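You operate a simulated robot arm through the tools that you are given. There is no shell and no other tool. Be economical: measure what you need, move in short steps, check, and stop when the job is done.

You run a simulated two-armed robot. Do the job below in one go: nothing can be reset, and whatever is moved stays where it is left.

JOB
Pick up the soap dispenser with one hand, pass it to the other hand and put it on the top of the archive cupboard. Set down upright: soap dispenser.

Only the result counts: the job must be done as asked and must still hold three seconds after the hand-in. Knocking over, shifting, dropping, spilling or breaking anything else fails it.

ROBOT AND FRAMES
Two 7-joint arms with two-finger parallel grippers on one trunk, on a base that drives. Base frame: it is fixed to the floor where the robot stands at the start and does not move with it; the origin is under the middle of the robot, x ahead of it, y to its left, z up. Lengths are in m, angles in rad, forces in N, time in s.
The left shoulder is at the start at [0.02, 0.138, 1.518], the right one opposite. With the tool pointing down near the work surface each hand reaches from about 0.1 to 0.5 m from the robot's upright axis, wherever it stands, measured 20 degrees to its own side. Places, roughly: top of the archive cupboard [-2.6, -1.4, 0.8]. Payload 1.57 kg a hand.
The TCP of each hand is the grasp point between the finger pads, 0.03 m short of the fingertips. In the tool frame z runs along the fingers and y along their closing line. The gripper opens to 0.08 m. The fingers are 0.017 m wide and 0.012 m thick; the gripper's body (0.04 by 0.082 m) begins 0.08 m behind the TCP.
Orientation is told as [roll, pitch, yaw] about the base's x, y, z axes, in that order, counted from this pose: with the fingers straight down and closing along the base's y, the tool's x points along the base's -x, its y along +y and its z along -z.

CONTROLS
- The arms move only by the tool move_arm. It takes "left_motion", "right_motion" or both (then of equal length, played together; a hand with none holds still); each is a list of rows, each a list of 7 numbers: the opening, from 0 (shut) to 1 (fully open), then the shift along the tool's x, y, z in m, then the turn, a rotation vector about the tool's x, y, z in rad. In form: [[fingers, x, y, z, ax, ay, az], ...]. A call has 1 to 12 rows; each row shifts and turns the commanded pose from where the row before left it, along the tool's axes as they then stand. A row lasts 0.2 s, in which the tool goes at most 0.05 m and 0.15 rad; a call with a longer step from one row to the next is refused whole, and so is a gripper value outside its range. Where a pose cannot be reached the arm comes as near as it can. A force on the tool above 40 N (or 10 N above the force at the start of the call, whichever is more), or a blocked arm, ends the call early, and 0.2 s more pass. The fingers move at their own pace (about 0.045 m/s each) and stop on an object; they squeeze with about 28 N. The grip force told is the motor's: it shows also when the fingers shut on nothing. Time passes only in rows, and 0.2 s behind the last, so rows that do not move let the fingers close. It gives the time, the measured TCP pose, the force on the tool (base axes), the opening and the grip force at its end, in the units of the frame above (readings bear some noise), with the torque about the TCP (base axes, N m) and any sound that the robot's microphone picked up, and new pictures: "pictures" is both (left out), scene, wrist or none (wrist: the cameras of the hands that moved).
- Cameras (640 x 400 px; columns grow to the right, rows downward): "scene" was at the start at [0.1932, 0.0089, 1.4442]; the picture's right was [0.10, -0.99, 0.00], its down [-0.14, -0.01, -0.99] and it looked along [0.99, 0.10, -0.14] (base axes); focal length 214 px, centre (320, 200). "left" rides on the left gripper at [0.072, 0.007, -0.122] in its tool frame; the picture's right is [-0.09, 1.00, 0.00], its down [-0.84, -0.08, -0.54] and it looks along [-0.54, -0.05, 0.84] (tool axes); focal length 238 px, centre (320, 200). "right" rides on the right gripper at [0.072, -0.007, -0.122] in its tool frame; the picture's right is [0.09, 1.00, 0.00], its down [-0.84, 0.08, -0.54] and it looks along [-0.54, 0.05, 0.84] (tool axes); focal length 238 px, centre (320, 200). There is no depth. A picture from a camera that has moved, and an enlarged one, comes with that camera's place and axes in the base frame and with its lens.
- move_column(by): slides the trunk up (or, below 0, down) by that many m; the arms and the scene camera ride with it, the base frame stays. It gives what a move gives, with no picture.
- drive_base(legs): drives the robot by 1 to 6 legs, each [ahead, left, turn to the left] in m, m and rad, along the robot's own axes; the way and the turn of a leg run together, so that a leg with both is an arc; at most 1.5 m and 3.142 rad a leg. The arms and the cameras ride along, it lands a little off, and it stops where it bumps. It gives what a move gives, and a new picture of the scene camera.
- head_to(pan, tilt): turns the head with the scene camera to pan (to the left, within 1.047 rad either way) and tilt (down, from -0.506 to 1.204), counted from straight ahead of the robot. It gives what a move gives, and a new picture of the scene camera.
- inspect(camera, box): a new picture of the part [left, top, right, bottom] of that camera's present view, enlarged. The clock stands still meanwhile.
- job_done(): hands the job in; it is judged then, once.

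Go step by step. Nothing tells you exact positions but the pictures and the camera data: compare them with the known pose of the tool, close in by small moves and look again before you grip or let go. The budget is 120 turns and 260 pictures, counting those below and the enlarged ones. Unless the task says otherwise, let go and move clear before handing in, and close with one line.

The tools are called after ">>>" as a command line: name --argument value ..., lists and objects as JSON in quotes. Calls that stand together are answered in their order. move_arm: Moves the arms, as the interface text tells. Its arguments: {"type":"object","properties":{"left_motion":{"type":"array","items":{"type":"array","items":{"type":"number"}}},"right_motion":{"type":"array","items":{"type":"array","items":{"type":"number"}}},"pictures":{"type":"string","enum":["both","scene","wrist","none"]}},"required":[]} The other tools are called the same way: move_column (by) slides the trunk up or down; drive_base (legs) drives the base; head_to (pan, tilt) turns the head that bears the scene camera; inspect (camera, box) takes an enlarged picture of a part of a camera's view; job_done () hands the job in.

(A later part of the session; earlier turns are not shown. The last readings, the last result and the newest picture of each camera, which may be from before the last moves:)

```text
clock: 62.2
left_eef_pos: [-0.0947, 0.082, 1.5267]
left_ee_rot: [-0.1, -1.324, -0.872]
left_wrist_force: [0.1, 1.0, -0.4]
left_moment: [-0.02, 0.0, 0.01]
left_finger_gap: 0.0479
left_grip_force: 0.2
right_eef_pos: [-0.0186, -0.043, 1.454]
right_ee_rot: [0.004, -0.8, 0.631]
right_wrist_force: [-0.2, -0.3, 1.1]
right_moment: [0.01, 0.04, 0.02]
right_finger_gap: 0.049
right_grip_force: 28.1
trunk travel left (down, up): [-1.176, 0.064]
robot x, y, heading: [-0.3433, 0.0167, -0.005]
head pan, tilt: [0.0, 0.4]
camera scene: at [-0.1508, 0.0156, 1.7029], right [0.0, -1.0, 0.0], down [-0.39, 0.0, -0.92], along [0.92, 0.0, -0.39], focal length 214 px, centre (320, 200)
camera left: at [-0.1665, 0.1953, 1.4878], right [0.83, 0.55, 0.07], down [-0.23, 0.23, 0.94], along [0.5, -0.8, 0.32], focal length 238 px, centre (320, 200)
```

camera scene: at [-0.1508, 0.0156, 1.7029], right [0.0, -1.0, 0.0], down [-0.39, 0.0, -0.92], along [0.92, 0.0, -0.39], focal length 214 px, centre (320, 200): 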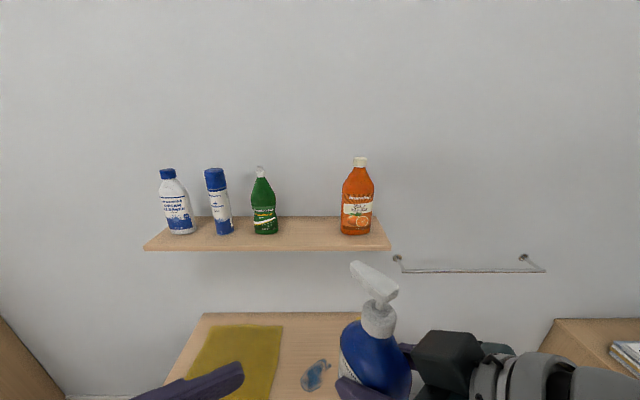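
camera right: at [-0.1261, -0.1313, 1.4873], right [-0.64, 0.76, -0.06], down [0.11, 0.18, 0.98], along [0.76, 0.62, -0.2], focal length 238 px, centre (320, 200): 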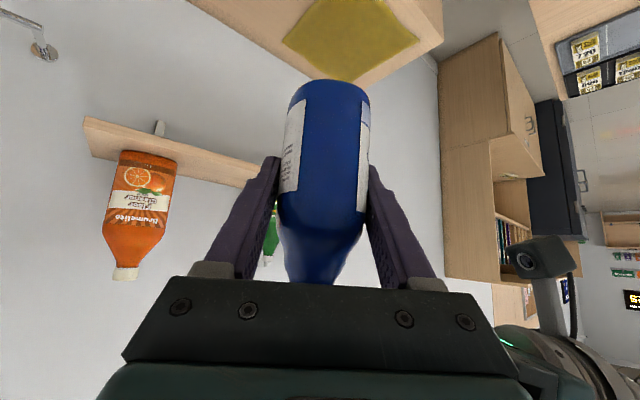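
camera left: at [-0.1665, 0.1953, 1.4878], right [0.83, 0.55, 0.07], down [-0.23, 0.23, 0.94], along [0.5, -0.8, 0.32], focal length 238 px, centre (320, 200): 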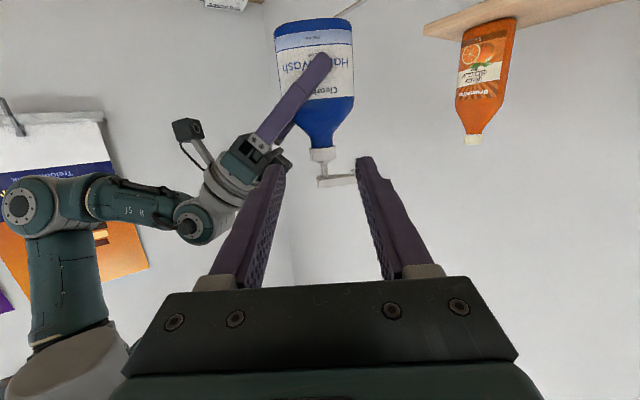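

The dispenser is held upright in the right hand only. Before driving I'll look around to both sides.

>>> head_to --pan -1.04 --tilt 0.35

>>> head_to --pan 1.04 --tilt 0.35

```text
clock: 63.5
left_eef_pos: [-0.0942, 0.0808, 1.5267]
left_ee_rot: [-0.102, -1.325, -0.869]
left_wrist_force: [-1.2, -0.5, -0.1]
left_moment: [0.02, -0.01, 0.02]
left_finger_gap: 0.0479
left_grip_force: 0.1
right_eef_pos: [-0.0183, -0.0423, 1.4542]
right_ee_rot: [0.005, -0.8, 0.633]
right_wrist_force: [-0.5, 0.1, -0.6]
right_moment: [-0.02, -0.02, 0.04]
right_finger_gap: 0.0492
right_grip_force: 27.9
trunk travel left (down, up): [-1.176, 0.064]
robot x, y, heading: [-0.3436, 0.015, -0.002]
head pan, tilt: [-1.04, 0.351]
camera scene: at [-0.1966, -0.0645, 1.7074], right [-0.86, -0.5, 0.0], down [-0.17, 0.3, -0.94], along [0.47, -0.81, -0.34], focal length 214 px, centre (320, 200)
```

scene: 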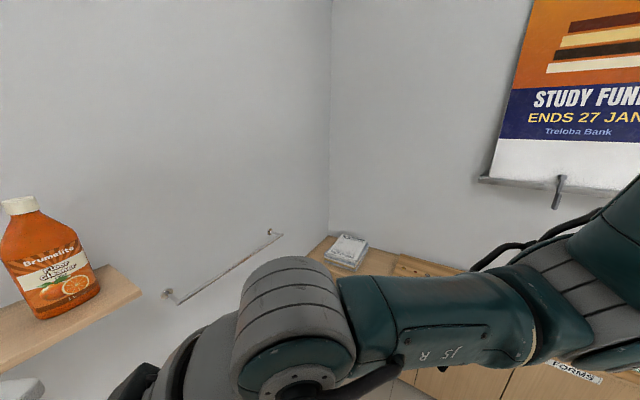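

```text
clock: 65.5
left_eef_pos: [-0.0941, 0.0807, 1.5267]
left_ee_rot: [-0.102, -1.324, -0.869]
left_wrist_force: [-0.4, 0.5, -0.5]
left_moment: [-0.02, 0.02, 0.02]
left_finger_gap: 0.0479
left_grip_force: 0.1
right_eef_pos: [-0.0187, -0.0435, 1.454]
right_ee_rot: [0.005, -0.799, 0.633]
right_wrist_force: [-0.4, 0.0, 0.1]
right_moment: [0.01, 0.02, -0.01]
right_finger_gap: 0.0489
right_grip_force: 27.3
trunk travel left (down, up): [-1.176, 0.064]
robot x, y, heading: [-0.3428, 0.0209, -0.007]
head pan, tilt: [1.04, 0.351]
camera scene: at [-0.1959, 0.0961, 1.7074], right [0.86, -0.51, 0.0], down [-0.18, -0.3, -0.94], along [0.48, 0.81, -0.34], focal length 214 px, centre (320, 200)
```

scene: 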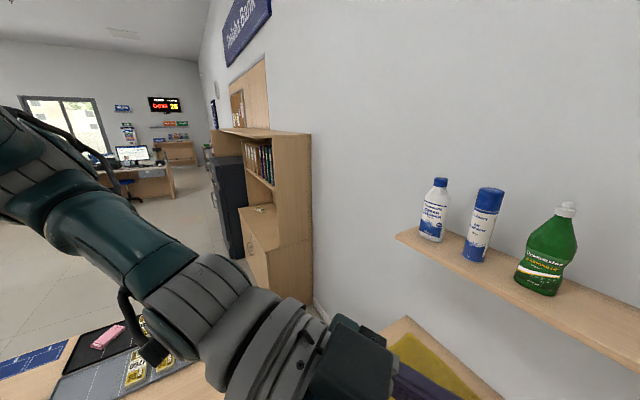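

Low cupboards line the right-hand wall (front near y≈−1), and the archive cupboard lies further back along it. I'll turn right in place to face that wall, head straight.

>>> drive_base --legs '[[0, 0, -1.571]]'

>>> head_to --pan -1.04 --tilt 0.35

```text
clock: 69.7
left_eef_pos: [-0.2761, -0.2332, 1.527]
left_ee_rot: [-0.099, -1.325, -2.423]
left_wrist_force: [0.2, 0.7, -0.2]
left_moment: [0.0, 0.0, -0.01]
left_finger_gap: 0.048
left_grip_force: 0.2
right_eef_pos: [-0.3984, -0.3081, 1.4543]
right_ee_rot: [0.006, -0.798, -0.921]
right_wrist_force: [0.0, -0.4, -0.1]
right_moment: [0.02, -0.01, 0.02]
right_finger_gap: 0.0493
right_grip_force: 28.4
trunk travel left (down, up): [-1.176, 0.064]
robot x, y, heading: [-0.3451, 0.0159, -1.558]
head pan, tilt: [1.04, 0.351]
camera scene: at [-0.2609, -0.1293, 1.7074], right [-0.49, -0.87, 0.0], down [-0.3, 0.17, -0.94], along [0.82, -0.46, -0.34], focal length 214 px, centre (320, 200)
```

scene: 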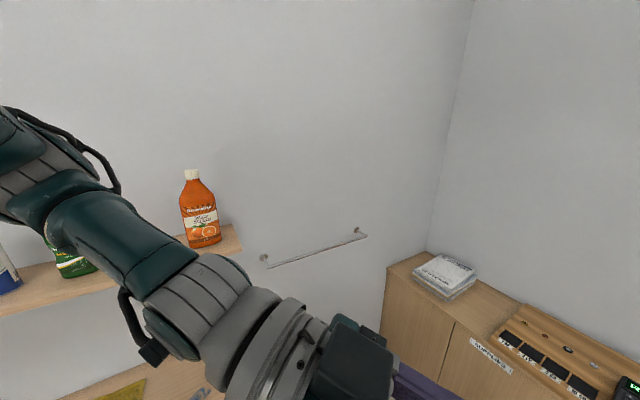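

```text
clock: 71.7
left_eef_pos: [-0.2757, -0.2329, 1.5266]
left_ee_rot: [-0.1, -1.324, -2.424]
left_wrist_force: [0.0, 0.1, 0.7]
left_moment: [0.01, -0.01, 0.0]
left_finger_gap: 0.0481
left_grip_force: 0.0
right_eef_pos: [-0.3987, -0.31, 1.4555]
right_ee_rot: [0.005, -0.798, -0.92]
right_wrist_force: [-0.3, -0.1, 0.1]
right_moment: [0.01, 0.0, 0.03]
right_finger_gap: 0.0488
right_grip_force: 28.0
trunk travel left (down, up): [-1.176, 0.064]
robot x, y, heading: [-0.3492, 0.0185, -1.557]
head pan, tilt: [-1.04, 0.351]
camera scene: at [-0.4214, -0.1316, 1.7074], right [-0.52, 0.86, 0.0], down [0.29, 0.18, -0.94], along [-0.8, -0.49, -0.34], focal length 214 px, centre (320, 200)
```

scene: 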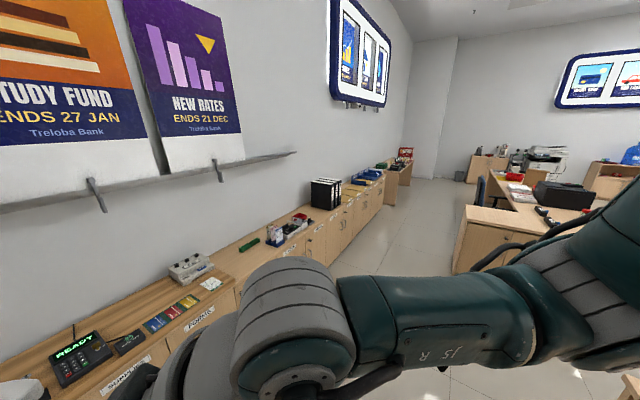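

Facing the long row of cupboards; the archive cupboard at x≈−2.6 should appear near pixel (338, 200). I'll enlarge there.

>>> inspect --camera "scene" --box '[220, 140, 420, 265]'

```text
3.20 times, centred on (320, 202) of scene
camera zoom: at [-0.4214, -0.1316, 1.7074], right [-0.52, 0.86, 0.0], down [0.29, 0.18, -0.94], along [-0.8, -0.49, -0.34], focal length 686 px, centre (320, 192)
```

zoom: 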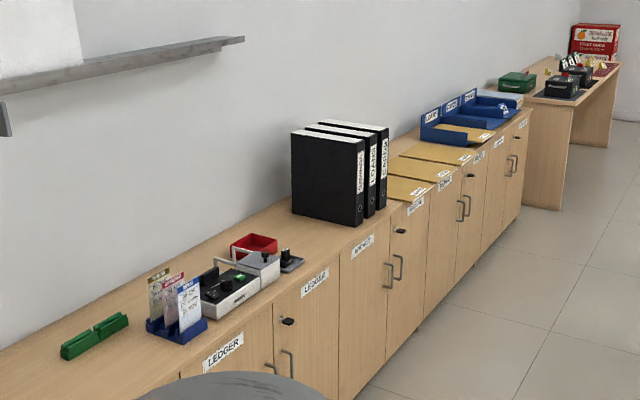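

I'll move into the aisle (y≈−0.35) and sidestep along the row toward the archive cupboard, then look again.

>>> drive_base --legs '[[0.37, 0, 0], [0, -1.3, 0]]'

```text
clock: 80.2
left_eef_pos: [-1.5837, -0.6089, 1.5261]
left_ee_rot: [-0.1, -1.325, -2.448]
left_wrist_force: [1.2, 0.7, 0.3]
left_moment: [-0.04, -0.03, -0.03]
left_finger_gap: 0.0479
left_grip_force: 0.1
right_eef_pos: [-1.7085, -0.6819, 1.4541]
right_ee_rot: [0.005, -0.801, -0.945]
right_wrist_force: [0.3, 0.6, 0.7]
right_moment: [0.01, 0.04, 0.0]
right_finger_gap: 0.049
right_grip_force: 28.2
trunk travel left (down, up): [-1.176, 0.064]
robot x, y, heading: [-1.6428, -0.3566, -1.585]
head pan, tilt: [-1.04, 0.351]
camera scene: at [-1.726, -0.5037, 1.7074], right [-0.5, 0.87, 0.0], down [0.3, 0.17, -0.94], along [-0.82, -0.47, -0.34], focal length 214 px, centre (320, 200)
```

scene: 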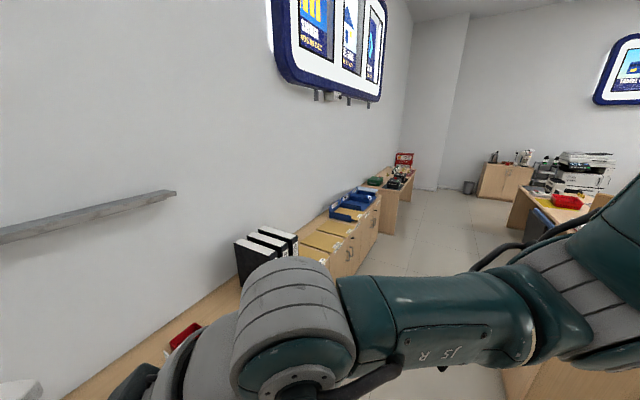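

I'll go further along and then look straight at the cupboard front for its label.

>>> drive_base --legs '[[0, -0.85, 0]]'

>>> head_to --pan -0.2 --tilt 0.75

```text
clock: 84.7
left_eef_pos: [-2.4369, -0.5931, 1.5269]
left_ee_rot: [-0.1, -1.324, -2.462]
left_wrist_force: [0.2, -1.0, 0.3]
left_moment: [-0.01, 0.02, 0.0]
left_finger_gap: 0.0477
left_grip_force: 0.0
right_eef_pos: [-2.5644, -0.6656, 1.4559]
right_ee_rot: [0.006, -0.8, -0.956]
right_wrist_force: [0.1, -0.4, 0.0]
right_moment: [0.03, -0.01, 0.05]
right_finger_gap: 0.049
right_grip_force: 28.2
trunk travel left (down, up): [-1.176, 0.064]
robot x, y, heading: [-2.4977, -0.3432, -1.594]
head pan, tilt: [-1.04, 0.351]
camera scene: at [-2.5795, -0.4875, 1.7074], right [-0.49, 0.87, 0.0], down [0.3, 0.17, -0.94], along [-0.82, -0.46, -0.34], focal length 214 px, centre (320, 200)
```

scene: 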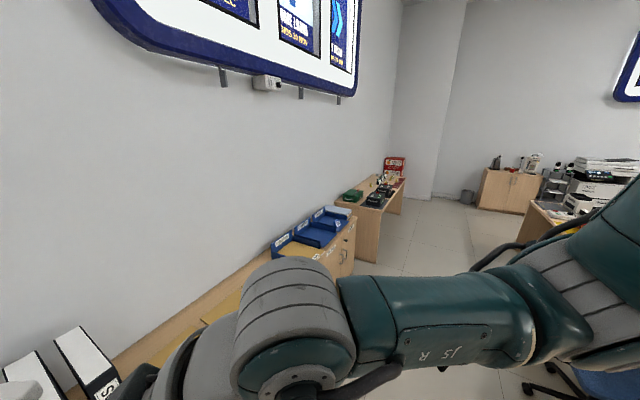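

```text
clock: 85.9
left_eef_pos: [-2.4375, -0.595, 1.5261]
left_ee_rot: [-0.101, -1.324, -2.46]
left_wrist_force: [-0.4, 0.2, -0.2]
left_moment: [0.0, 0.02, 0.0]
left_finger_gap: 0.048
left_grip_force: 0.1
right_eef_pos: [-2.5634, -0.6664, 1.454]
right_ee_rot: [0.004, -0.798, -0.96]
right_wrist_force: [-0.3, -0.8, 0.0]
right_moment: [0.05, 0.02, -0.01]
right_finger_gap: 0.0488
right_grip_force: 28.1
trunk travel left (down, up): [-1.176, 0.064]
robot x, y, heading: [-2.4966, -0.3422, -1.597]
head pan, tilt: [-0.201, 0.75]
camera scene: at [-2.5166, -0.5231, 1.6718], right [-0.97, 0.22, 0.0], down [0.15, 0.66, -0.73], along [-0.16, -0.71, -0.68], focal length 214 px, centre (320, 200)
```

scene: 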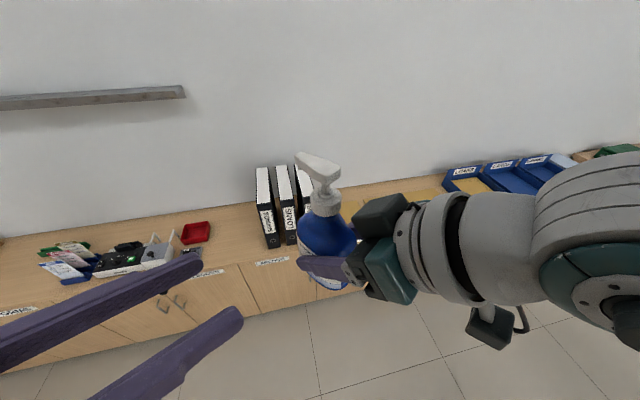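

Let me read the labels on the cupboard fronts.

>>> inspect --camera "scene" --box '[160, 150, 400, 300]'

>>> head_to --pan 0.4 --tilt 0.75

```text
2.67 times, centred on (280, 225) of scene
camera zoom: at [-2.5166, -0.5231, 1.6718], right [-0.97, 0.22, 0.0], down [0.15, 0.66, -0.73], along [-0.16, -0.71, -0.68], focal length 572 px, centre (427, 133)
```

zoom: 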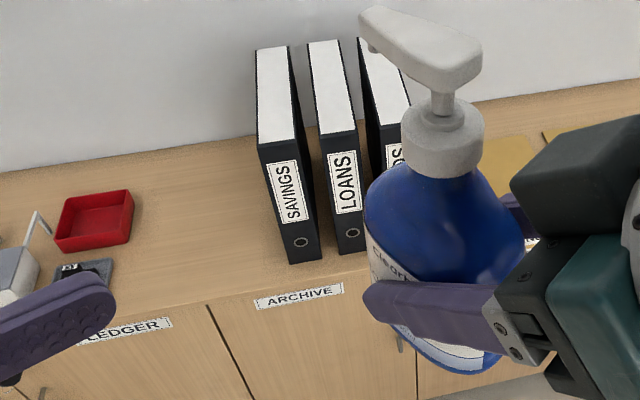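

```text
clock: 86.9
left_eef_pos: [-2.436, -0.5937, 1.5279]
left_ee_rot: [-0.099, -1.324, -2.461]
left_wrist_force: [0.1, 0.0, -0.1]
left_moment: [0.0, 0.0, 0.0]
left_finger_gap: 0.0481
left_grip_force: 0.1
right_eef_pos: [-2.5627, -0.6668, 1.4543]
right_ee_rot: [0.006, -0.799, -0.958]
right_wrist_force: [0.2, 0.7, 0.3]
right_moment: [-0.02, -0.01, -0.03]
right_finger_gap: 0.0485
right_grip_force: 27.9
trunk travel left (down, up): [-1.176, 0.064]
robot x, y, heading: [-2.498, -0.3435, -1.593]
head pan, tilt: [0.4, 0.75]
camera scene: at [-2.4678, -0.5194, 1.6718], right [-0.93, -0.37, 0.0], down [-0.25, 0.63, -0.73], along [0.27, -0.68, -0.68], focal length 214 px, centre (320, 200)
```

scene: 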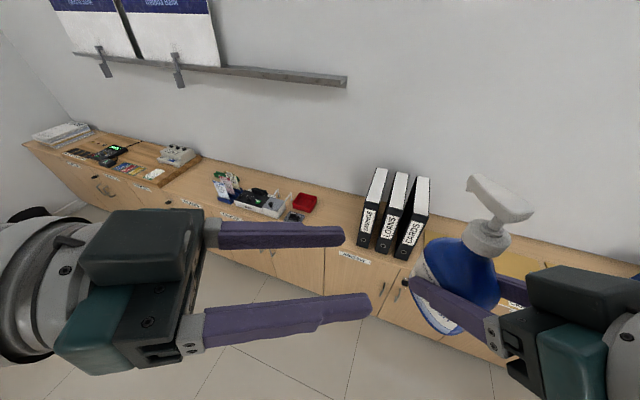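

Found it: "ARCHIVE", spanning roughly x −2.27 to −2.93, with three binders at about x −2.42 to −2.65. I'll sidestep right so I can see the space beside the binders clear of my arm.

>>> drive_base --legs '[[0, -0.45, 0]]'

>>> inspect --camera "scene" --box '[200, 120, 520, 320]'

```text
clock: 89.6
left_eef_pos: [-2.8863, -0.5832, 1.5267]
left_ee_rot: [-0.101, -1.325, -2.462]
left_wrist_force: [0.1, -0.1, 0.2]
left_moment: [-0.01, 0.04, 0.0]
left_finger_gap: 0.0479
left_grip_force: 0.1
right_eef_pos: [-3.0127, -0.6558, 1.4539]
right_ee_rot: [0.007, -0.8, -0.957]
right_wrist_force: [0.1, 0.4, 0.5]
right_moment: [0.03, 0.02, -0.04]
right_finger_gap: 0.049
right_grip_force: 28.0
trunk travel left (down, up): [-1.176, 0.064]
robot x, y, heading: [-2.9481, -0.3299, -1.593]
head pan, tilt: [0.4, 0.75]
camera scene: at [-2.917, -0.5086, 1.6718], right [-0.93, -0.37, 0.0], down [-0.25, 0.63, -0.73], along [0.27, -0.68, -0.68], focal length 214 px, centre (320, 200)
```

scene: 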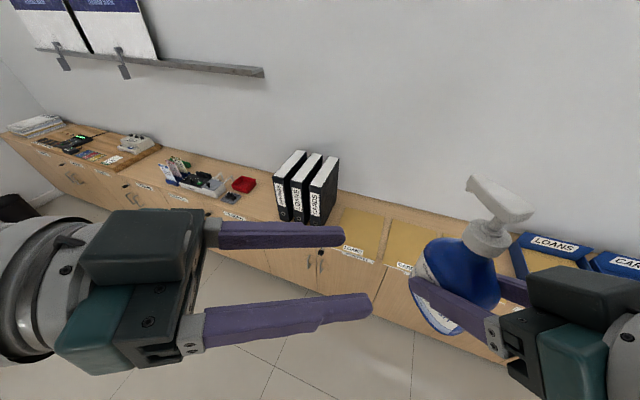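

```text
2.00 times, centred on (360, 220) of scene
camera zoom: at [-2.917, -0.5086, 1.6718], right [-0.93, -0.37, 0.0], down [-0.25, 0.63, -0.73], along [0.27, -0.68, -0.68], focal length 429 px, centre (240, 160)
```

zoom: 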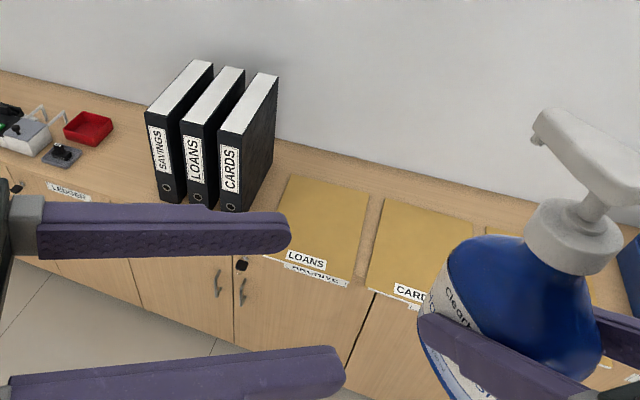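

The free spot on the archive top is left of SAVINGS, around (−2.345, −1.19), between the cupboard's left end (x≈−2.28) and the binder (x≈−2.43). First I'll tuck the left hand up and out of the way so it can't sweep the neighbouring cupboard.

>>> move_arm --left_motion '[[0.6, -0.0168, 0.0117, -0.033, 0, 0, 0], [0.6, -0.0168, 0.0117, -0.033, 0, 0, 0], [0.6, -0.0168, 0.0117, -0.033, 0, 0, 0], [0.6, -0.0168, 0.0117, -0.033, 0, 0, 0], [0.6, -0.0168, 0.0117, -0.033, 0, 0, 0], [0.6, 0, 0, 0, 0, 0, 0]]' --pictures "scene"

>>> head_to --pan 0.9 --tilt 0.35

```text
clock: 91.0
left_eef_pos: [-2.7887, -0.6075, 1.5906]
left_ee_rot: [-0.1, -1.326, -2.462]
left_wrist_force: [0.8, 0.4, -0.3]
left_moment: [0.0, -0.02, 0.02]
left_finger_gap: 0.0482
left_grip_force: 0.0
left hand out of reach, approached as far as the arm can: row 3, 4, 5
right_eef_pos: [-3.0129, -0.6554, 1.4539]
right_ee_rot: [0.004, -0.798, -0.958]
right_wrist_force: [0.3, -0.3, 0.4]
right_moment: [0.03, -0.02, 0.01]
right_finger_gap: 0.0488
right_grip_force: 28.3
trunk travel left (down, up): [-1.176, 0.064]
robot x, y, heading: [-2.9488, -0.3312, -1.592]
head pan, tilt: [0.4, 0.75]
camera scene: at [-2.917, -0.5086, 1.6718], right [-0.93, -0.37, 0.0], down [-0.25, 0.63, -0.73], along [0.27, -0.68, -0.68], focal length 214 px, centre (320, 200)
```

scene: 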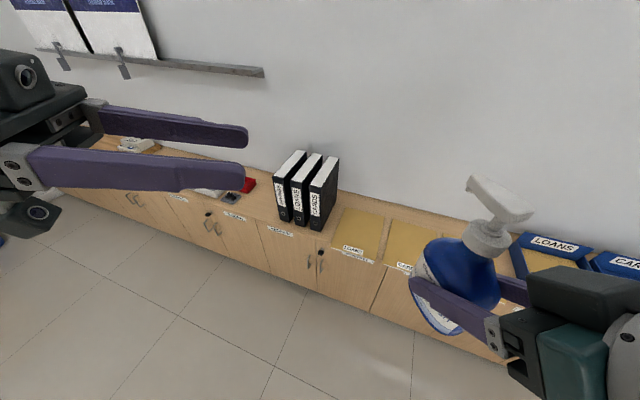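

```text
clock: 91.9
left_eef_pos: [-2.7886, -0.6065, 1.5907]
left_ee_rot: [-0.1, -1.329, -2.46]
left_wrist_force: [-0.1, -1.4, 0.5]
left_moment: [0.02, 0.03, -0.02]
left_finger_gap: 0.0481
left_grip_force: 0.2
right_eef_pos: [-3.0128, -0.6558, 1.454]
right_ee_rot: [0.005, -0.797, -0.958]
right_wrist_force: [0.3, -0.1, 0.3]
right_moment: [-0.01, 0.01, -0.01]
right_finger_gap: 0.0487
right_grip_force: 28.5
trunk travel left (down, up): [-1.176, 0.064]
robot x, y, heading: [-2.944, -0.3295, -1.596]
head pan, tilt: [0.901, 0.351]
camera scene: at [-2.8759, -0.4912, 1.7074], right [-0.64, -0.77, 0.0], down [-0.26, 0.22, -0.94], along [0.72, -0.6, -0.34], focal length 214 px, centre (320, 200)
```

scene: 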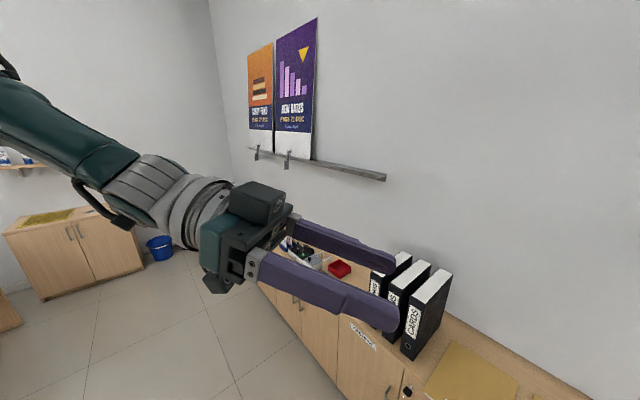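

I'll also point the left fingers down so that its wrist rides high and stays clear of the neighbouring items.

>>> move_arm --left_motion '[[0.6, 0, 0, 0, 0, 0.145, 0], [0.6, 0, 0, 0, 0, 0.145, 0], [0.6, 0, 0, 0, 0, 0.145, 0], [0.6, 0, 0, 0, 0, 0.145, 0], [0.6, 0, 0, 0, 0, 0.145, 0], [0.6, 0, 0, 0, 0, 0.145, 0], [0.6, 0, 0, 0, 0, 0.145, 0], [0.6, 0, 0, 0, 0, 0.145, 0], [0.6, 0, 0, 0, 0, 0.145, 0], [0.6, 0, 0, -0.03, 0, 0, 0], [0.6, 0, 0, -0.03, 0, 0, 0], [0.6, 0, 0, 0, 0, 0, 0]]' --pictures "scene"

```text
clock: 93.0
left_eef_pos: [-2.8081, -0.6184, 1.5843]
left_ee_rot: [-0.284, -0.878, -2.186]
left_wrist_force: [0.4, -0.3, 0.5]
left_moment: [0.0, 0.0, 0.01]
left_finger_gap: 0.0478
left_grip_force: 0.0
left hand out of reach, approached as far as the arm can: row 1
right_eef_pos: [-3.0127, -0.6553, 1.4541]
right_ee_rot: [0.004, -0.795, -0.958]
right_wrist_force: [-0.6, 0.1, -0.5]
right_moment: [0.0, -0.03, -0.04]
right_finger_gap: 0.0487
right_grip_force: 27.8
trunk travel left (down, up): [-1.176, 0.064]
robot x, y, heading: [-2.9465, -0.3295, -1.592]
head pan, tilt: [0.901, 0.351]
stopped in row 5 (left hand): the arm was blocked; the commanded pose is now the measured one
camera scene: at [-2.8758, -0.4911, 1.7074], right [-0.64, -0.77, 0.0], down [-0.26, 0.22, -0.94], along [0.72, -0.6, -0.34], focal length 214 px, centre (320, 200)
```

scene: 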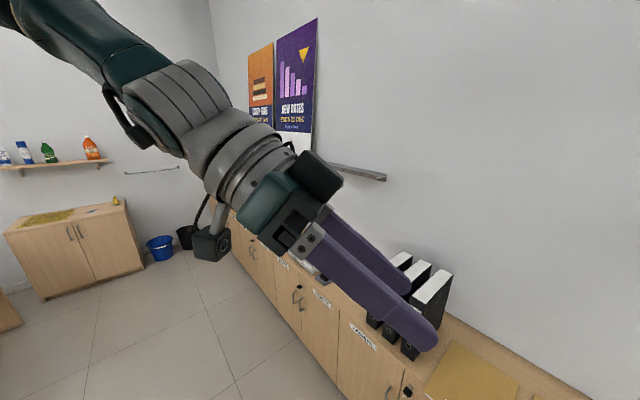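

It's rotating as intended, with one harmless stop mid-way. I'll continue the pitch down.

>>> move_arm --left_motion '[[0.6, 0, 0, 0, 0, 0.13, 0], [0.6, 0, 0, 0, 0, 0.13, 0], [0.6, 0, 0, 0, 0, 0.13, 0], [0.6, 0, 0, 0, 0, 0.13, 0], [0.6, 0, 0, 0, 0, 0.13, 0], [0.6, 0, 0, 0, 0, 0.13, 0], [0.6, 0, 0, -0.03, 0, 0, 0], [0.6, 0, 0, -0.03, 0, 0, 0], [0.6, 0, 0, 0, 0, 0, 0]]' --pictures "scene"

```text
clock: 93.5
left_eef_pos: [-2.8114, -0.6249, 1.5935]
left_ee_rot: [-0.529, -0.809, -1.883]
left_wrist_force: [0.3, 0.9, -0.1]
left_moment: [-0.02, -0.01, 0.01]
left_finger_gap: 0.0481
left_grip_force: 0.0
right_eef_pos: [-3.0119, -0.6539, 1.4525]
right_ee_rot: [0.005, -0.795, -0.957]
right_wrist_force: [-0.7, -0.3, -0.3]
right_moment: [0.03, 0.01, 0.01]
right_finger_gap: 0.0489
right_grip_force: 27.6
trunk travel left (down, up): [-1.176, 0.064]
robot x, y, heading: [-2.9467, -0.3339, -1.597]
head pan, tilt: [0.901, 0.351]
stopped in row 2 (left hand): the arm was blocked; the commanded pose is now the measured one
camera scene: at [-2.8758, -0.4911, 1.7074], right [-0.64, -0.77, 0.0], down [-0.26, 0.22, -0.94], along [0.72, -0.6, -0.34], focal length 214 px, centre (320, 200)
```

scene: 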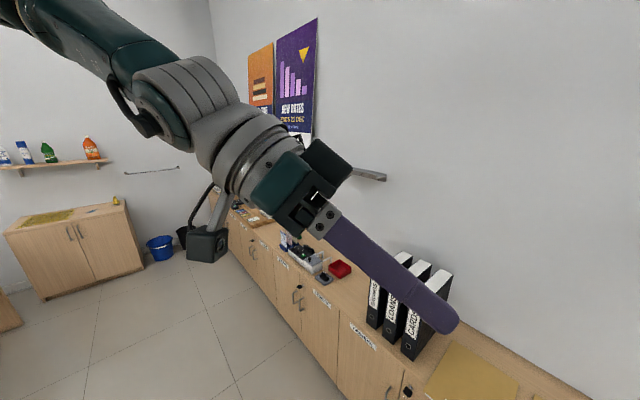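

The left forearm now slopes down from high up, which is good. I'll pull the left hand a little up and back.

>>> move_arm --left_motion '[[0.6, -0.005, -0.007, -0.034, 0, 0, 0], [0.6, -0.005, -0.007, -0.034, 0, 0, 0], [0.6, -0.005, -0.007, -0.034, 0, 0, 0], [0.6, 0, 0, 0, 0, 0, 0]]' --pictures "none"

>>> drive_base --legs '[[0, 0.72, 0], [0.3, 0, -0.27]]'

>>> head_to --pan 0.2 --tilt 0.75

```text
clock: 94.0
left_eef_pos: [-2.8261, -0.6023, 1.641]
left_ee_rot: [-0.948, -0.829, -1.552]
left_wrist_force: [-0.2, -0.4, 0.4]
left_moment: [0.04, -0.03, -0.02]
left_finger_gap: 0.0479
left_grip_force: 0.1
left hand out of reach, approached as far as the arm can: row 2
right_eef_pos: [-3.0127, -0.6548, 1.4524]
right_ee_rot: [0.005, -0.794, -0.957]
right_wrist_force: [0.1, -0.4, 0.8]
right_moment: [0.0, 0.01, -0.03]
right_finger_gap: 0.0488
right_grip_force: 28.1
trunk travel left (down, up): [-1.176, 0.064]
robot x, y, heading: [-2.9456, -0.3327, -1.593]
head pan, tilt: [0.901, 0.351]
stopped in row 2 (left hand): the arm was blocked; the commanded pose is now the measured one
```

```text
clock: 99.6
left_eef_pos: [-2.2294, -0.9328, 1.6408]
left_ee_rot: [-0.947, -0.829, -1.819]
left_wrist_force: [-0.3, 0.3, -1.0]
left_moment: [-0.01, 0.01, -0.01]
left_finger_gap: 0.0482
left_grip_force: 0.0
right_eef_pos: [-2.4229, -0.9377, 1.4525]
right_ee_rot: [0.006, -0.795, -1.224]
right_wrist_force: [0.4, -0.4, 0.2]
right_moment: [0.02, 0.0, -0.01]
right_finger_gap: 0.049
right_grip_force: 27.8
trunk travel left (down, up): [-1.176, 0.064]
robot x, y, heading: [-2.2704, -0.6393, -1.865]
head pan, tilt: [0.901, 0.351]
camera scene: at [-2.2469, -0.8137, 1.7074], right [-0.82, -0.57, 0.0], down [-0.2, 0.28, -0.94], along [0.54, -0.77, -0.34], focal length 214 px, centre (320, 200)
```

scene: 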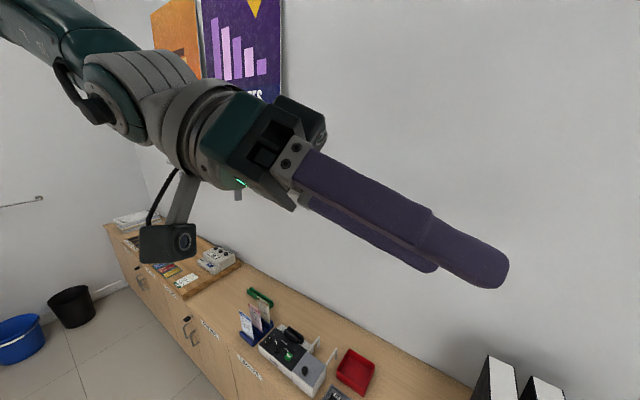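

```text
clock: 100.7
left_eef_pos: [-2.2293, -0.9337, 1.6411]
left_ee_rot: [-0.947, -0.828, -1.819]
left_wrist_force: [0.4, -0.1, -1.1]
left_moment: [0.01, -0.02, 0.02]
left_finger_gap: 0.0479
left_grip_force: 0.1
right_eef_pos: [-2.4228, -0.9364, 1.4535]
right_ee_rot: [0.006, -0.796, -1.226]
right_wrist_force: [-0.6, 0.6, -0.4]
right_moment: [-0.01, 0.03, 0.0]
right_finger_gap: 0.0487
right_grip_force: 28.5
trunk travel left (down, up): [-1.176, 0.064]
robot x, y, heading: [-2.2751, -0.6408, -1.866]
head pan, tilt: [0.201, 0.75]
camera scene: at [-2.3076, -0.8198, 1.6718], right [-1.0, 0.09, 0.0], down [0.06, 0.68, -0.73], along [-0.07, -0.73, -0.68], focal length 214 px, centre (320, 200)
```

scene: 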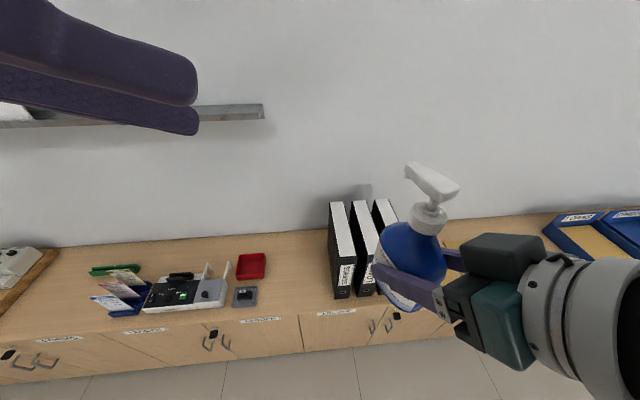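

Clear view: the ARCHIVE left end is at x≈−2.26 and SAVINGS begins at x≈−2.40, so I'll aim the bottle axis at (−2.33, −1.19). I'll sidestep left, then ease forward at height.

>>> drive_base --legs '[[0, 0.157, 0], [0.19, 0, 0]]'

```text
clock: 103.2
left_eef_pos: [-2.133, -1.1595, 1.6405]
left_ee_rot: [-0.95, -0.828, -1.819]
left_wrist_force: [-0.9, 0.1, 0.5]
left_moment: [0.02, 0.0, 0.02]
left_finger_gap: 0.0478
left_grip_force: 0.1
right_eef_pos: [-2.3269, -1.163, 1.4525]
right_ee_rot: [0.005, -0.797, -1.225]
right_wrist_force: [-1.3, -0.7, -0.6]
right_moment: [0.02, 0.0, -0.01]
right_finger_gap: 0.0486
right_grip_force: 28.1
trunk travel left (down, up): [-1.176, 0.064]
robot x, y, heading: [-2.1748, -0.8661, -1.857]
head pan, tilt: [0.201, 0.75]
camera scene: at [-2.2116, -1.0463, 1.6718], right [-1.0, 0.09, 0.0], down [0.06, 0.68, -0.73], along [-0.07, -0.73, -0.68], focal length 214 px, centre (320, 200)
```

scene: 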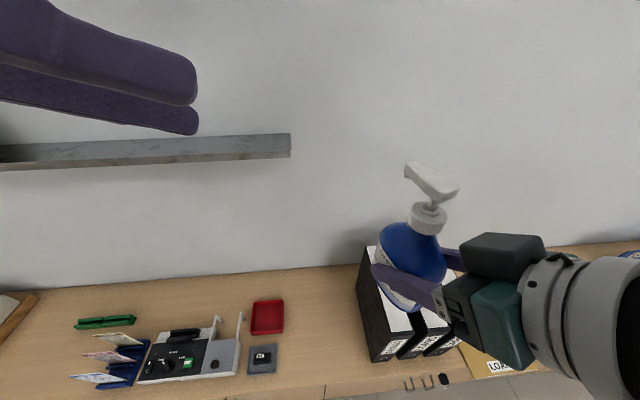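

x is right on target. I'll nudge 3 cm further in, then lower most of the way.

>>> drive_base --legs '[[0.03, 0, 0]]'

>>> move_column --by -0.4

>>> head_to --pan 0.1 --tilt 0.75

```text
clock: 104.0
left_eef_pos: [-2.1414, -1.1882, 1.6412]
left_ee_rot: [-0.95, -0.829, -1.819]
left_wrist_force: [0.1, 0.1, 0.3]
left_moment: [0.02, 0.0, 0.0]
left_finger_gap: 0.0479
left_grip_force: 0.1
right_eef_pos: [-2.335, -1.1897, 1.4527]
right_ee_rot: [0.007, -0.795, -1.225]
right_wrist_force: [-0.4, 0.6, 0.1]
right_moment: [0.02, 0.02, 0.0]
right_finger_gap: 0.0489
right_grip_force: 27.7
trunk travel left (down, up): [-1.176, 0.064]
robot x, y, heading: [-2.1868, -0.8967, -1.862]
head pan, tilt: [0.201, 0.75]
camera scene: at [-2.2203, -1.0751, 1.6718], right [-1.0, 0.09, 0.0], down [0.06, 0.68, -0.73], along [-0.07, -0.73, -0.68], focal length 214 px, centre (320, 200)
```

scene: 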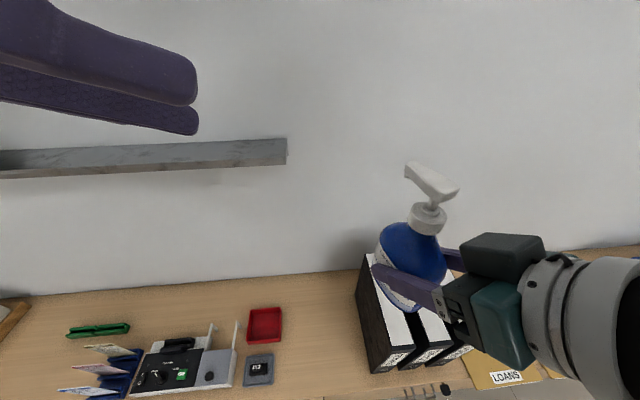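

```text
clock: 107.9
left_eef_pos: [-2.1411, -1.1879, 1.2406]
left_ee_rot: [-0.95, -0.828, -1.817]
left_wrist_force: [-0.4, 0.0, -0.2]
left_moment: [-0.02, 0.01, 0.04]
left_finger_gap: 0.0481
left_grip_force: 0.1
right_eef_pos: [-2.3354, -1.1911, 1.0526]
right_ee_rot: [0.005, -0.795, -1.226]
right_wrist_force: [0.8, 0.3, -0.5]
right_moment: [0.01, 0.01, 0.02]
right_finger_gap: 0.0488
right_grip_force: 27.9
trunk travel left (down, up): [-0.776, 0.464]
robot x, y, heading: [-2.1889, -0.8964, -1.864]
head pan, tilt: [0.201, 0.75]
```

```text
clock: 108.5
left_eef_pos: [-2.1409, -1.1895, 1.2406]
left_ee_rot: [-0.952, -0.827, -1.818]
left_wrist_force: [0.2, -1.1, 0.4]
left_moment: [-0.01, 0.02, 0.0]
left_finger_gap: 0.0479
left_grip_force: 0.1
right_eef_pos: [-2.3356, -1.1919, 1.0536]
right_ee_rot: [0.005, -0.797, -1.225]
right_wrist_force: [1.5, -0.1, 0.3]
right_moment: [0.05, 0.03, -0.01]
right_finger_gap: 0.0488
right_grip_force: 28.3
trunk travel left (down, up): [-0.776, 0.464]
robot x, y, heading: [-2.1868, -0.8931, -1.857]
head pan, tilt: [0.099, 0.75]
camera scene: at [-2.2285, -1.0738, 1.2718], right [-0.98, 0.19, 0.0], down [0.13, 0.67, -0.73], along [-0.14, -0.72, -0.68], focal length 214 px, centre (320, 200)
```

scene: 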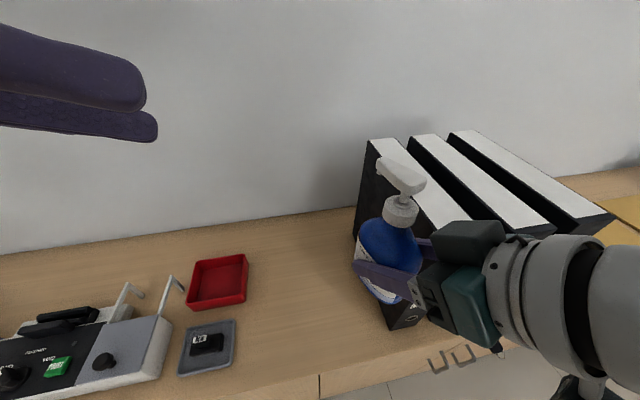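

Let me enlarge to check the gap to the binder, the front edge and the bottle's height.

>>> inspect --camera "scene" --box '[220, 250, 460, 400]'

>>> inspect --camera "right" --box '[0, 0, 640, 400]'

```text
2.67 times, centred on (340, 325) of scene
camera zoom: at [-2.2285, -1.0738, 1.2718], right [-0.98, 0.19, 0.0], down [0.13, 0.67, -0.73], along [-0.14, -0.72, -0.68], focal length 572 px, centre (267, -133)
```

zoom: 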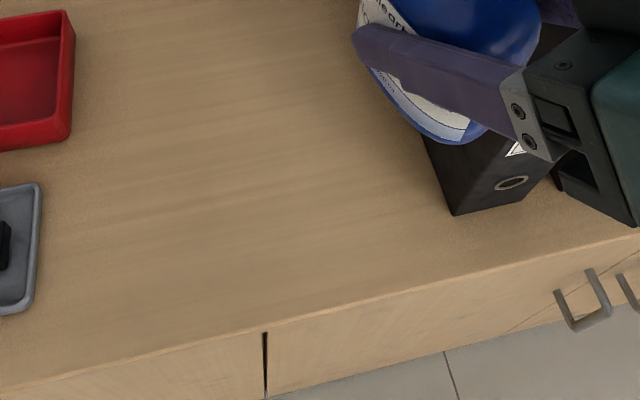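

```text
1.00 times, centred on (320, 200) of right (not enlarged: the box is as wide or as high as the picture)
camera zoom: at [-2.3896, -1.0643, 1.0868], right [0.91, 0.4, -0.06], down [0.14, -0.16, 0.98], along [0.38, -0.9, -0.2], focal length 238 px, centre (320, 200)
```

zoom: 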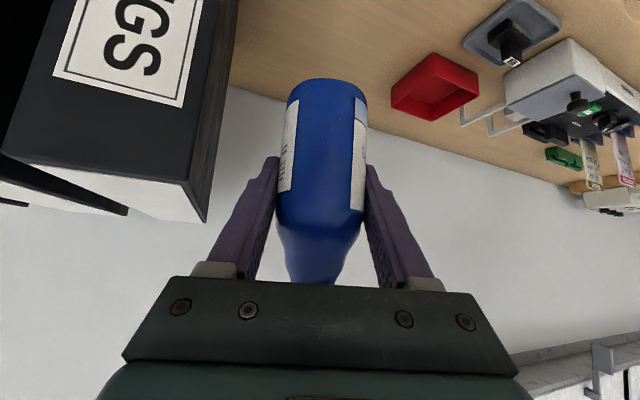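

The front edge is nearer y≈−1.14, so I'll shift the spot slightly deeper and away from the binder: axis at about (−2.31, −1.225). Then I'll lower to just above the top.

>>> drive_base --legs '[[0.018, 0.028, 0]]'

>>> move_column --by -0.15

>>> inspect --camera "right" --box '[0, 0, 640, 400]'

>>> inspect --camera "scene" --box '[220, 250, 460, 400]'

```text
clock: 109.4
left_eef_pos: [-2.1203, -1.2148, 1.2412]
left_ee_rot: [-0.95, -0.831, -1.818]
left_wrist_force: [-0.2, -0.4, -0.2]
left_moment: [0.03, 0.03, 0.02]
left_finger_gap: 0.048
left_grip_force: 0.1
right_eef_pos: [-2.3137, -1.216, 1.0535]
right_ee_rot: [0.006, -0.798, -1.225]
right_wrist_force: [0.4, 0.4, 1.0]
right_moment: [0.02, -0.01, 0.03]
right_finger_gap: 0.0487
right_grip_force: 28.5
trunk travel left (down, up): [-0.776, 0.464]
robot x, y, heading: [-2.1626, -0.9212, -1.86]
head pan, tilt: [0.099, 0.75]
camera scene: at [-2.2072, -1.099, 1.2718], right [-0.98, 0.19, 0.0], down [0.13, 0.67, -0.73], along [-0.14, -0.72, -0.68], focal length 214 px, centre (320, 200)
```

scene: 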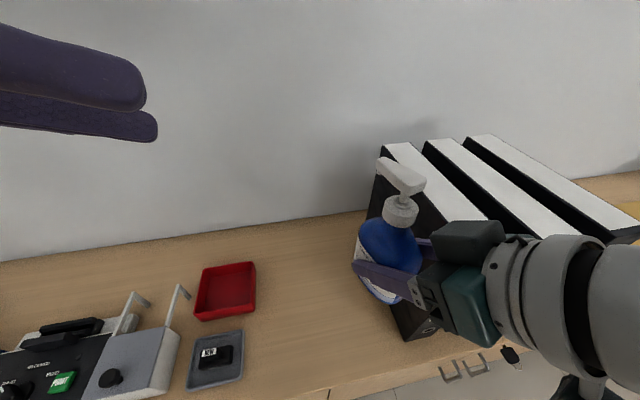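

```text
clock: 111.2
left_eef_pos: [-2.1211, -1.2126, 1.0904]
left_ee_rot: [-0.949, -0.829, -1.818]
left_wrist_force: [-0.2, 0.1, -0.5]
left_moment: [-0.01, -0.01, 0.02]
left_finger_gap: 0.0481
left_grip_force: 0.0
right_eef_pos: [-2.3136, -1.2165, 0.9032]
right_ee_rot: [0.004, -0.795, -1.225]
right_wrist_force: [-0.2, 0.0, -0.1]
right_moment: [0.03, 0.02, -0.01]
right_finger_gap: 0.0488
right_grip_force: 27.2
trunk travel left (down, up): [-0.626, 0.614]
robot x, y, heading: [-2.1632, -0.921, -1.858]
head pan, tilt: [0.099, 0.75]
```

```text
1.00 times, centred on (320, 200) of right (not enlarged: the box is as wide or as high as the picture)
camera zoom: at [-2.3682, -1.0895, 0.9368], right [0.91, 0.4, -0.06], down [0.14, -0.16, 0.98], along [0.38, -0.9, -0.2], focal length 238 px, centre (320, 200)
```

zoom: 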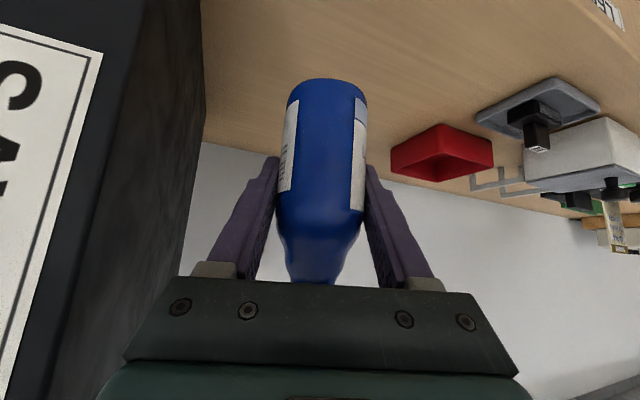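

```text
2.67 times, centred on (340, 325) of scene
camera zoom: at [-2.2072, -1.099, 1.1218], right [-0.98, 0.19, 0.0], down [0.13, 0.67, -0.73], along [-0.14, -0.72, -0.68], focal length 572 px, centre (267, -133)
```

zoom: 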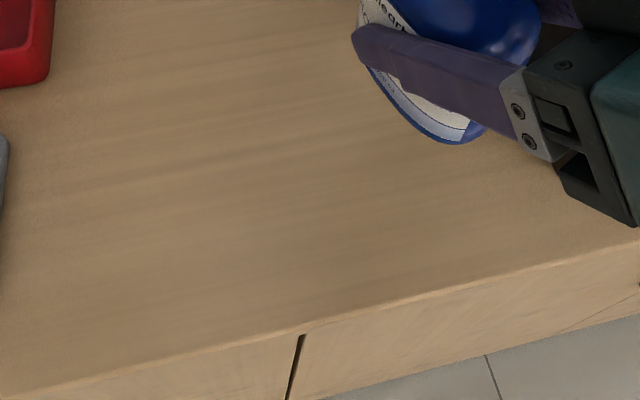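

Clear of the binder on all sides, with the bottle base at about z 0.852. I'll lower in small steps, watching the force.

>>> move_column --by -0.035

>>> move_column --by -0.01

>>> inspect --camera "right" --box '[200, 20, 440, 170]'

```text
clock: 111.9
left_eef_pos: [-2.1209, -1.2138, 1.0563]
left_ee_rot: [-0.949, -0.827, -1.818]
left_wrist_force: [1.0, 0.6, -0.6]
left_moment: [0.01, 0.0, 0.02]
left_finger_gap: 0.0479
left_grip_force: 0.0
right_eef_pos: [-2.3141, -1.2158, 0.8684]
right_ee_rot: [0.004, -0.795, -1.225]
right_wrist_force: [-0.1, -0.5, -0.1]
right_moment: [0.03, 0.03, -0.02]
right_finger_gap: 0.049
right_grip_force: 27.7
trunk travel left (down, up): [-0.591, 0.649]
robot x, y, heading: [-2.1635, -0.9216, -1.862]
head pan, tilt: [0.099, 0.75]
```

```text
clock: 112.5
left_eef_pos: [-2.12, -1.2139, 1.0464]
left_ee_rot: [-0.95, -0.83, -1.819]
left_wrist_force: [0.1, 0.0, -0.2]
left_moment: [0.0, 0.0, 0.0]
left_finger_gap: 0.048
left_grip_force: 0.0
right_eef_pos: [-2.3142, -1.2157, 0.858]
right_ee_rot: [0.005, -0.797, -1.226]
right_wrist_force: [0.0, 0.1, 0.0]
right_moment: [0.05, 0.02, -0.02]
right_finger_gap: 0.049
right_grip_force: 27.9
trunk travel left (down, up): [-0.581, 0.659]
robot x, y, heading: [-2.1621, -0.9186, -1.861]
head pan, tilt: [0.099, 0.75]
```

```text
2.67 times, centred on (320, 95) of right
camera zoom: at [-2.3682, -1.0894, 0.8917], right [0.91, 0.4, -0.06], down [0.14, -0.16, 0.98], along [0.38, -0.9, -0.2], focal length 636 px, centre (320, 480)
```

zoom: 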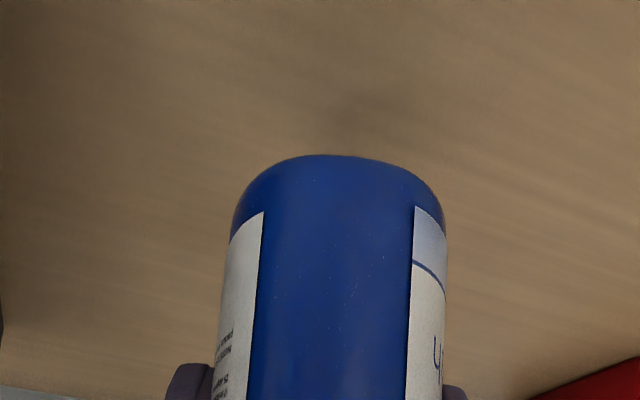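

No contact yet. I'll continue in 8 mm steps.

>>> move_column --by -0.008

>>> move_column --by -0.008

>>> inspect --camera "right" --box '[200, 20, 440, 170]'

```text
clock: 113.1
left_eef_pos: [-2.1188, -1.2145, 1.0386]
left_ee_rot: [-0.95, -0.828, -1.82]
left_wrist_force: [0.8, 0.0, -0.5]
left_moment: [0.01, 0.01, -0.02]
left_finger_gap: 0.0482
left_grip_force: 0.1
right_eef_pos: [-2.3138, -1.2162, 0.8501]
right_ee_rot: [0.006, -0.795, -1.226]
right_wrist_force: [0.2, 0.7, -0.6]
right_moment: [0.0, 0.0, -0.03]
right_finger_gap: 0.0487
right_grip_force: 27.9
trunk travel left (down, up): [-0.573, 0.667]
robot x, y, heading: [-2.1629, -0.9232, -1.863]
head pan, tilt: [0.099, 0.75]
```

```text
clock: 113.7
left_eef_pos: [-2.1212, -1.2141, 1.0289]
left_ee_rot: [-0.948, -0.83, -1.818]
left_wrist_force: [0.5, 0.6, -0.7]
left_moment: [0.01, -0.02, 0.04]
left_finger_gap: 0.048
left_grip_force: 0.0
right_eef_pos: [-2.3144, -1.2155, 0.8424]
right_ee_rot: [0.005, -0.796, -1.226]
right_wrist_force: [-0.4, 0.1, 0.3]
right_moment: [0.01, 0.0, 0.02]
right_finger_gap: 0.0487
right_grip_force: 27.5
trunk travel left (down, up): [-0.565, 0.675]
robot x, y, heading: [-2.1657, -0.9238, -1.864]
head pan, tilt: [0.099, 0.75]
```

```text
2.67 times, centred on (320, 95) of right
camera zoom: at [-2.3682, -1.0894, 0.8757], right [0.91, 0.4, -0.06], down [0.14, -0.16, 0.98], along [0.38, -0.9, -0.2], focal length 636 px, centre (320, 480)
```

zoom: 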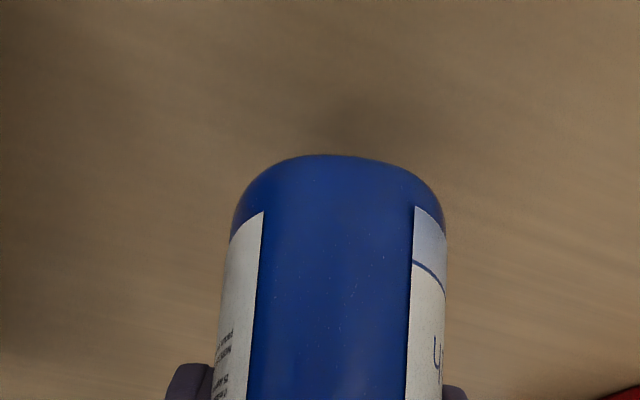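

Still no contact, base at about 0.79. Continuing down.

>>> move_column --by -0.006

>>> move_column --by -0.006

>>> inspect --camera "right" --box '[200, 20, 440, 170]'

```text
clock: 114.2
left_eef_pos: [-2.1191, -1.2146, 1.0242]
left_ee_rot: [-0.947, -0.828, -1.818]
left_wrist_force: [-0.4, -1.0, 0.2]
left_moment: [-0.01, 0.0, -0.01]
left_finger_gap: 0.0479
left_grip_force: 0.0
right_eef_pos: [-2.3147, -1.2154, 0.8355]
right_ee_rot: [0.004, -0.795, -1.224]
right_wrist_force: [0.3, -0.3, -0.4]
right_moment: [-0.01, 0.03, -0.01]
right_finger_gap: 0.0486
right_grip_force: 27.7
trunk travel left (down, up): [-0.559, 0.681]
robot x, y, heading: [-2.1679, -0.9272, -1.855]
head pan, tilt: [0.099, 0.75]
```

```text
clock: 114.8
left_eef_pos: [-2.1201, -1.2135, 1.0174]
left_ee_rot: [-0.949, -0.829, -1.818]
left_wrist_force: [0.3, 0.2, 0.1]
left_moment: [0.01, 0.01, -0.01]
left_finger_gap: 0.0478
left_grip_force: 0.0
right_eef_pos: [-2.3134, -1.215, 0.8302]
right_ee_rot: [0.005, -0.795, -1.226]
right_wrist_force: [-0.6, 0.4, 0.8]
right_moment: [0.05, 0.01, -0.03]
right_finger_gap: 0.0488
right_grip_force: 27.9
trunk travel left (down, up): [-0.553, 0.687]
robot x, y, heading: [-2.1637, -0.9221, -1.866]
head pan, tilt: [0.099, 0.75]
```

```text
2.67 times, centred on (320, 95) of right
camera zoom: at [-2.3682, -1.0894, 0.8637], right [0.91, 0.4, -0.06], down [0.14, -0.16, 0.98], along [0.38, -0.9, -0.2], focal length 636 px, centre (320, 480)
```

zoom: 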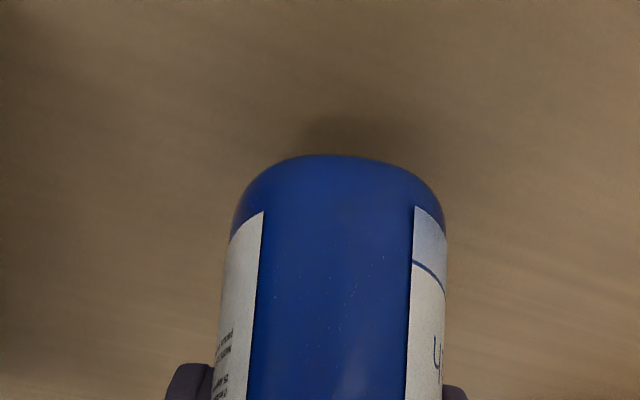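

The contact shadow is closing in. Continuing in small steps.

>>> move_column --by -0.006

>>> move_column --by -0.006

>>> inspect --camera "right" --box '[200, 20, 440, 170]'

```text
clock: 115.3
left_eef_pos: [-2.1203, -1.2138, 1.0124]
left_ee_rot: [-0.951, -0.829, -1.82]
left_wrist_force: [1.0, -0.5, 0.3]
left_moment: [-0.01, 0.01, 0.05]
left_finger_gap: 0.048
left_grip_force: 0.1
right_eef_pos: [-2.3126, -1.2173, 0.8235]
right_ee_rot: [0.006, -0.796, -1.225]
right_wrist_force: [0.3, -0.9, 0.6]
right_moment: [0.0, 0.01, -0.02]
right_finger_gap: 0.049
right_grip_force: 28.2
trunk travel left (down, up): [-0.547, 0.693]
robot x, y, heading: [-2.1609, -0.9271, -1.864]
head pan, tilt: [0.099, 0.75]
```

```text
clock: 115.9
left_eef_pos: [-2.1197, -1.2137, 1.0062]
left_ee_rot: [-0.948, -0.828, -1.817]
left_wrist_force: [-0.1, -0.1, -0.2]
left_moment: [-0.03, -0.01, 0.0]
left_finger_gap: 0.0479
left_grip_force: 0.1
right_eef_pos: [-2.3155, -1.2153, 0.8175]
right_ee_rot: [0.004, -0.796, -1.226]
right_wrist_force: [0.1, 0.1, -0.6]
right_moment: [0.02, 0.02, -0.04]
right_finger_gap: 0.0489
right_grip_force: 28.4
trunk travel left (down, up): [-0.541, 0.699]
robot x, y, heading: [-2.1664, -0.9189, -1.861]
head pan, tilt: [0.099, 0.75]
```

```text
2.67 times, centred on (320, 95) of right
camera zoom: at [-2.3682, -1.0894, 0.8517], right [0.91, 0.4, -0.06], down [0.14, -0.16, 0.98], along [0.38, -0.9, -0.2], focal length 636 px, centre (320, 480)
```

zoom: 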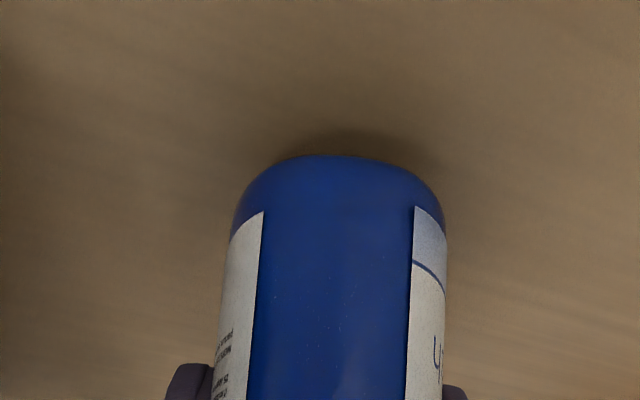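

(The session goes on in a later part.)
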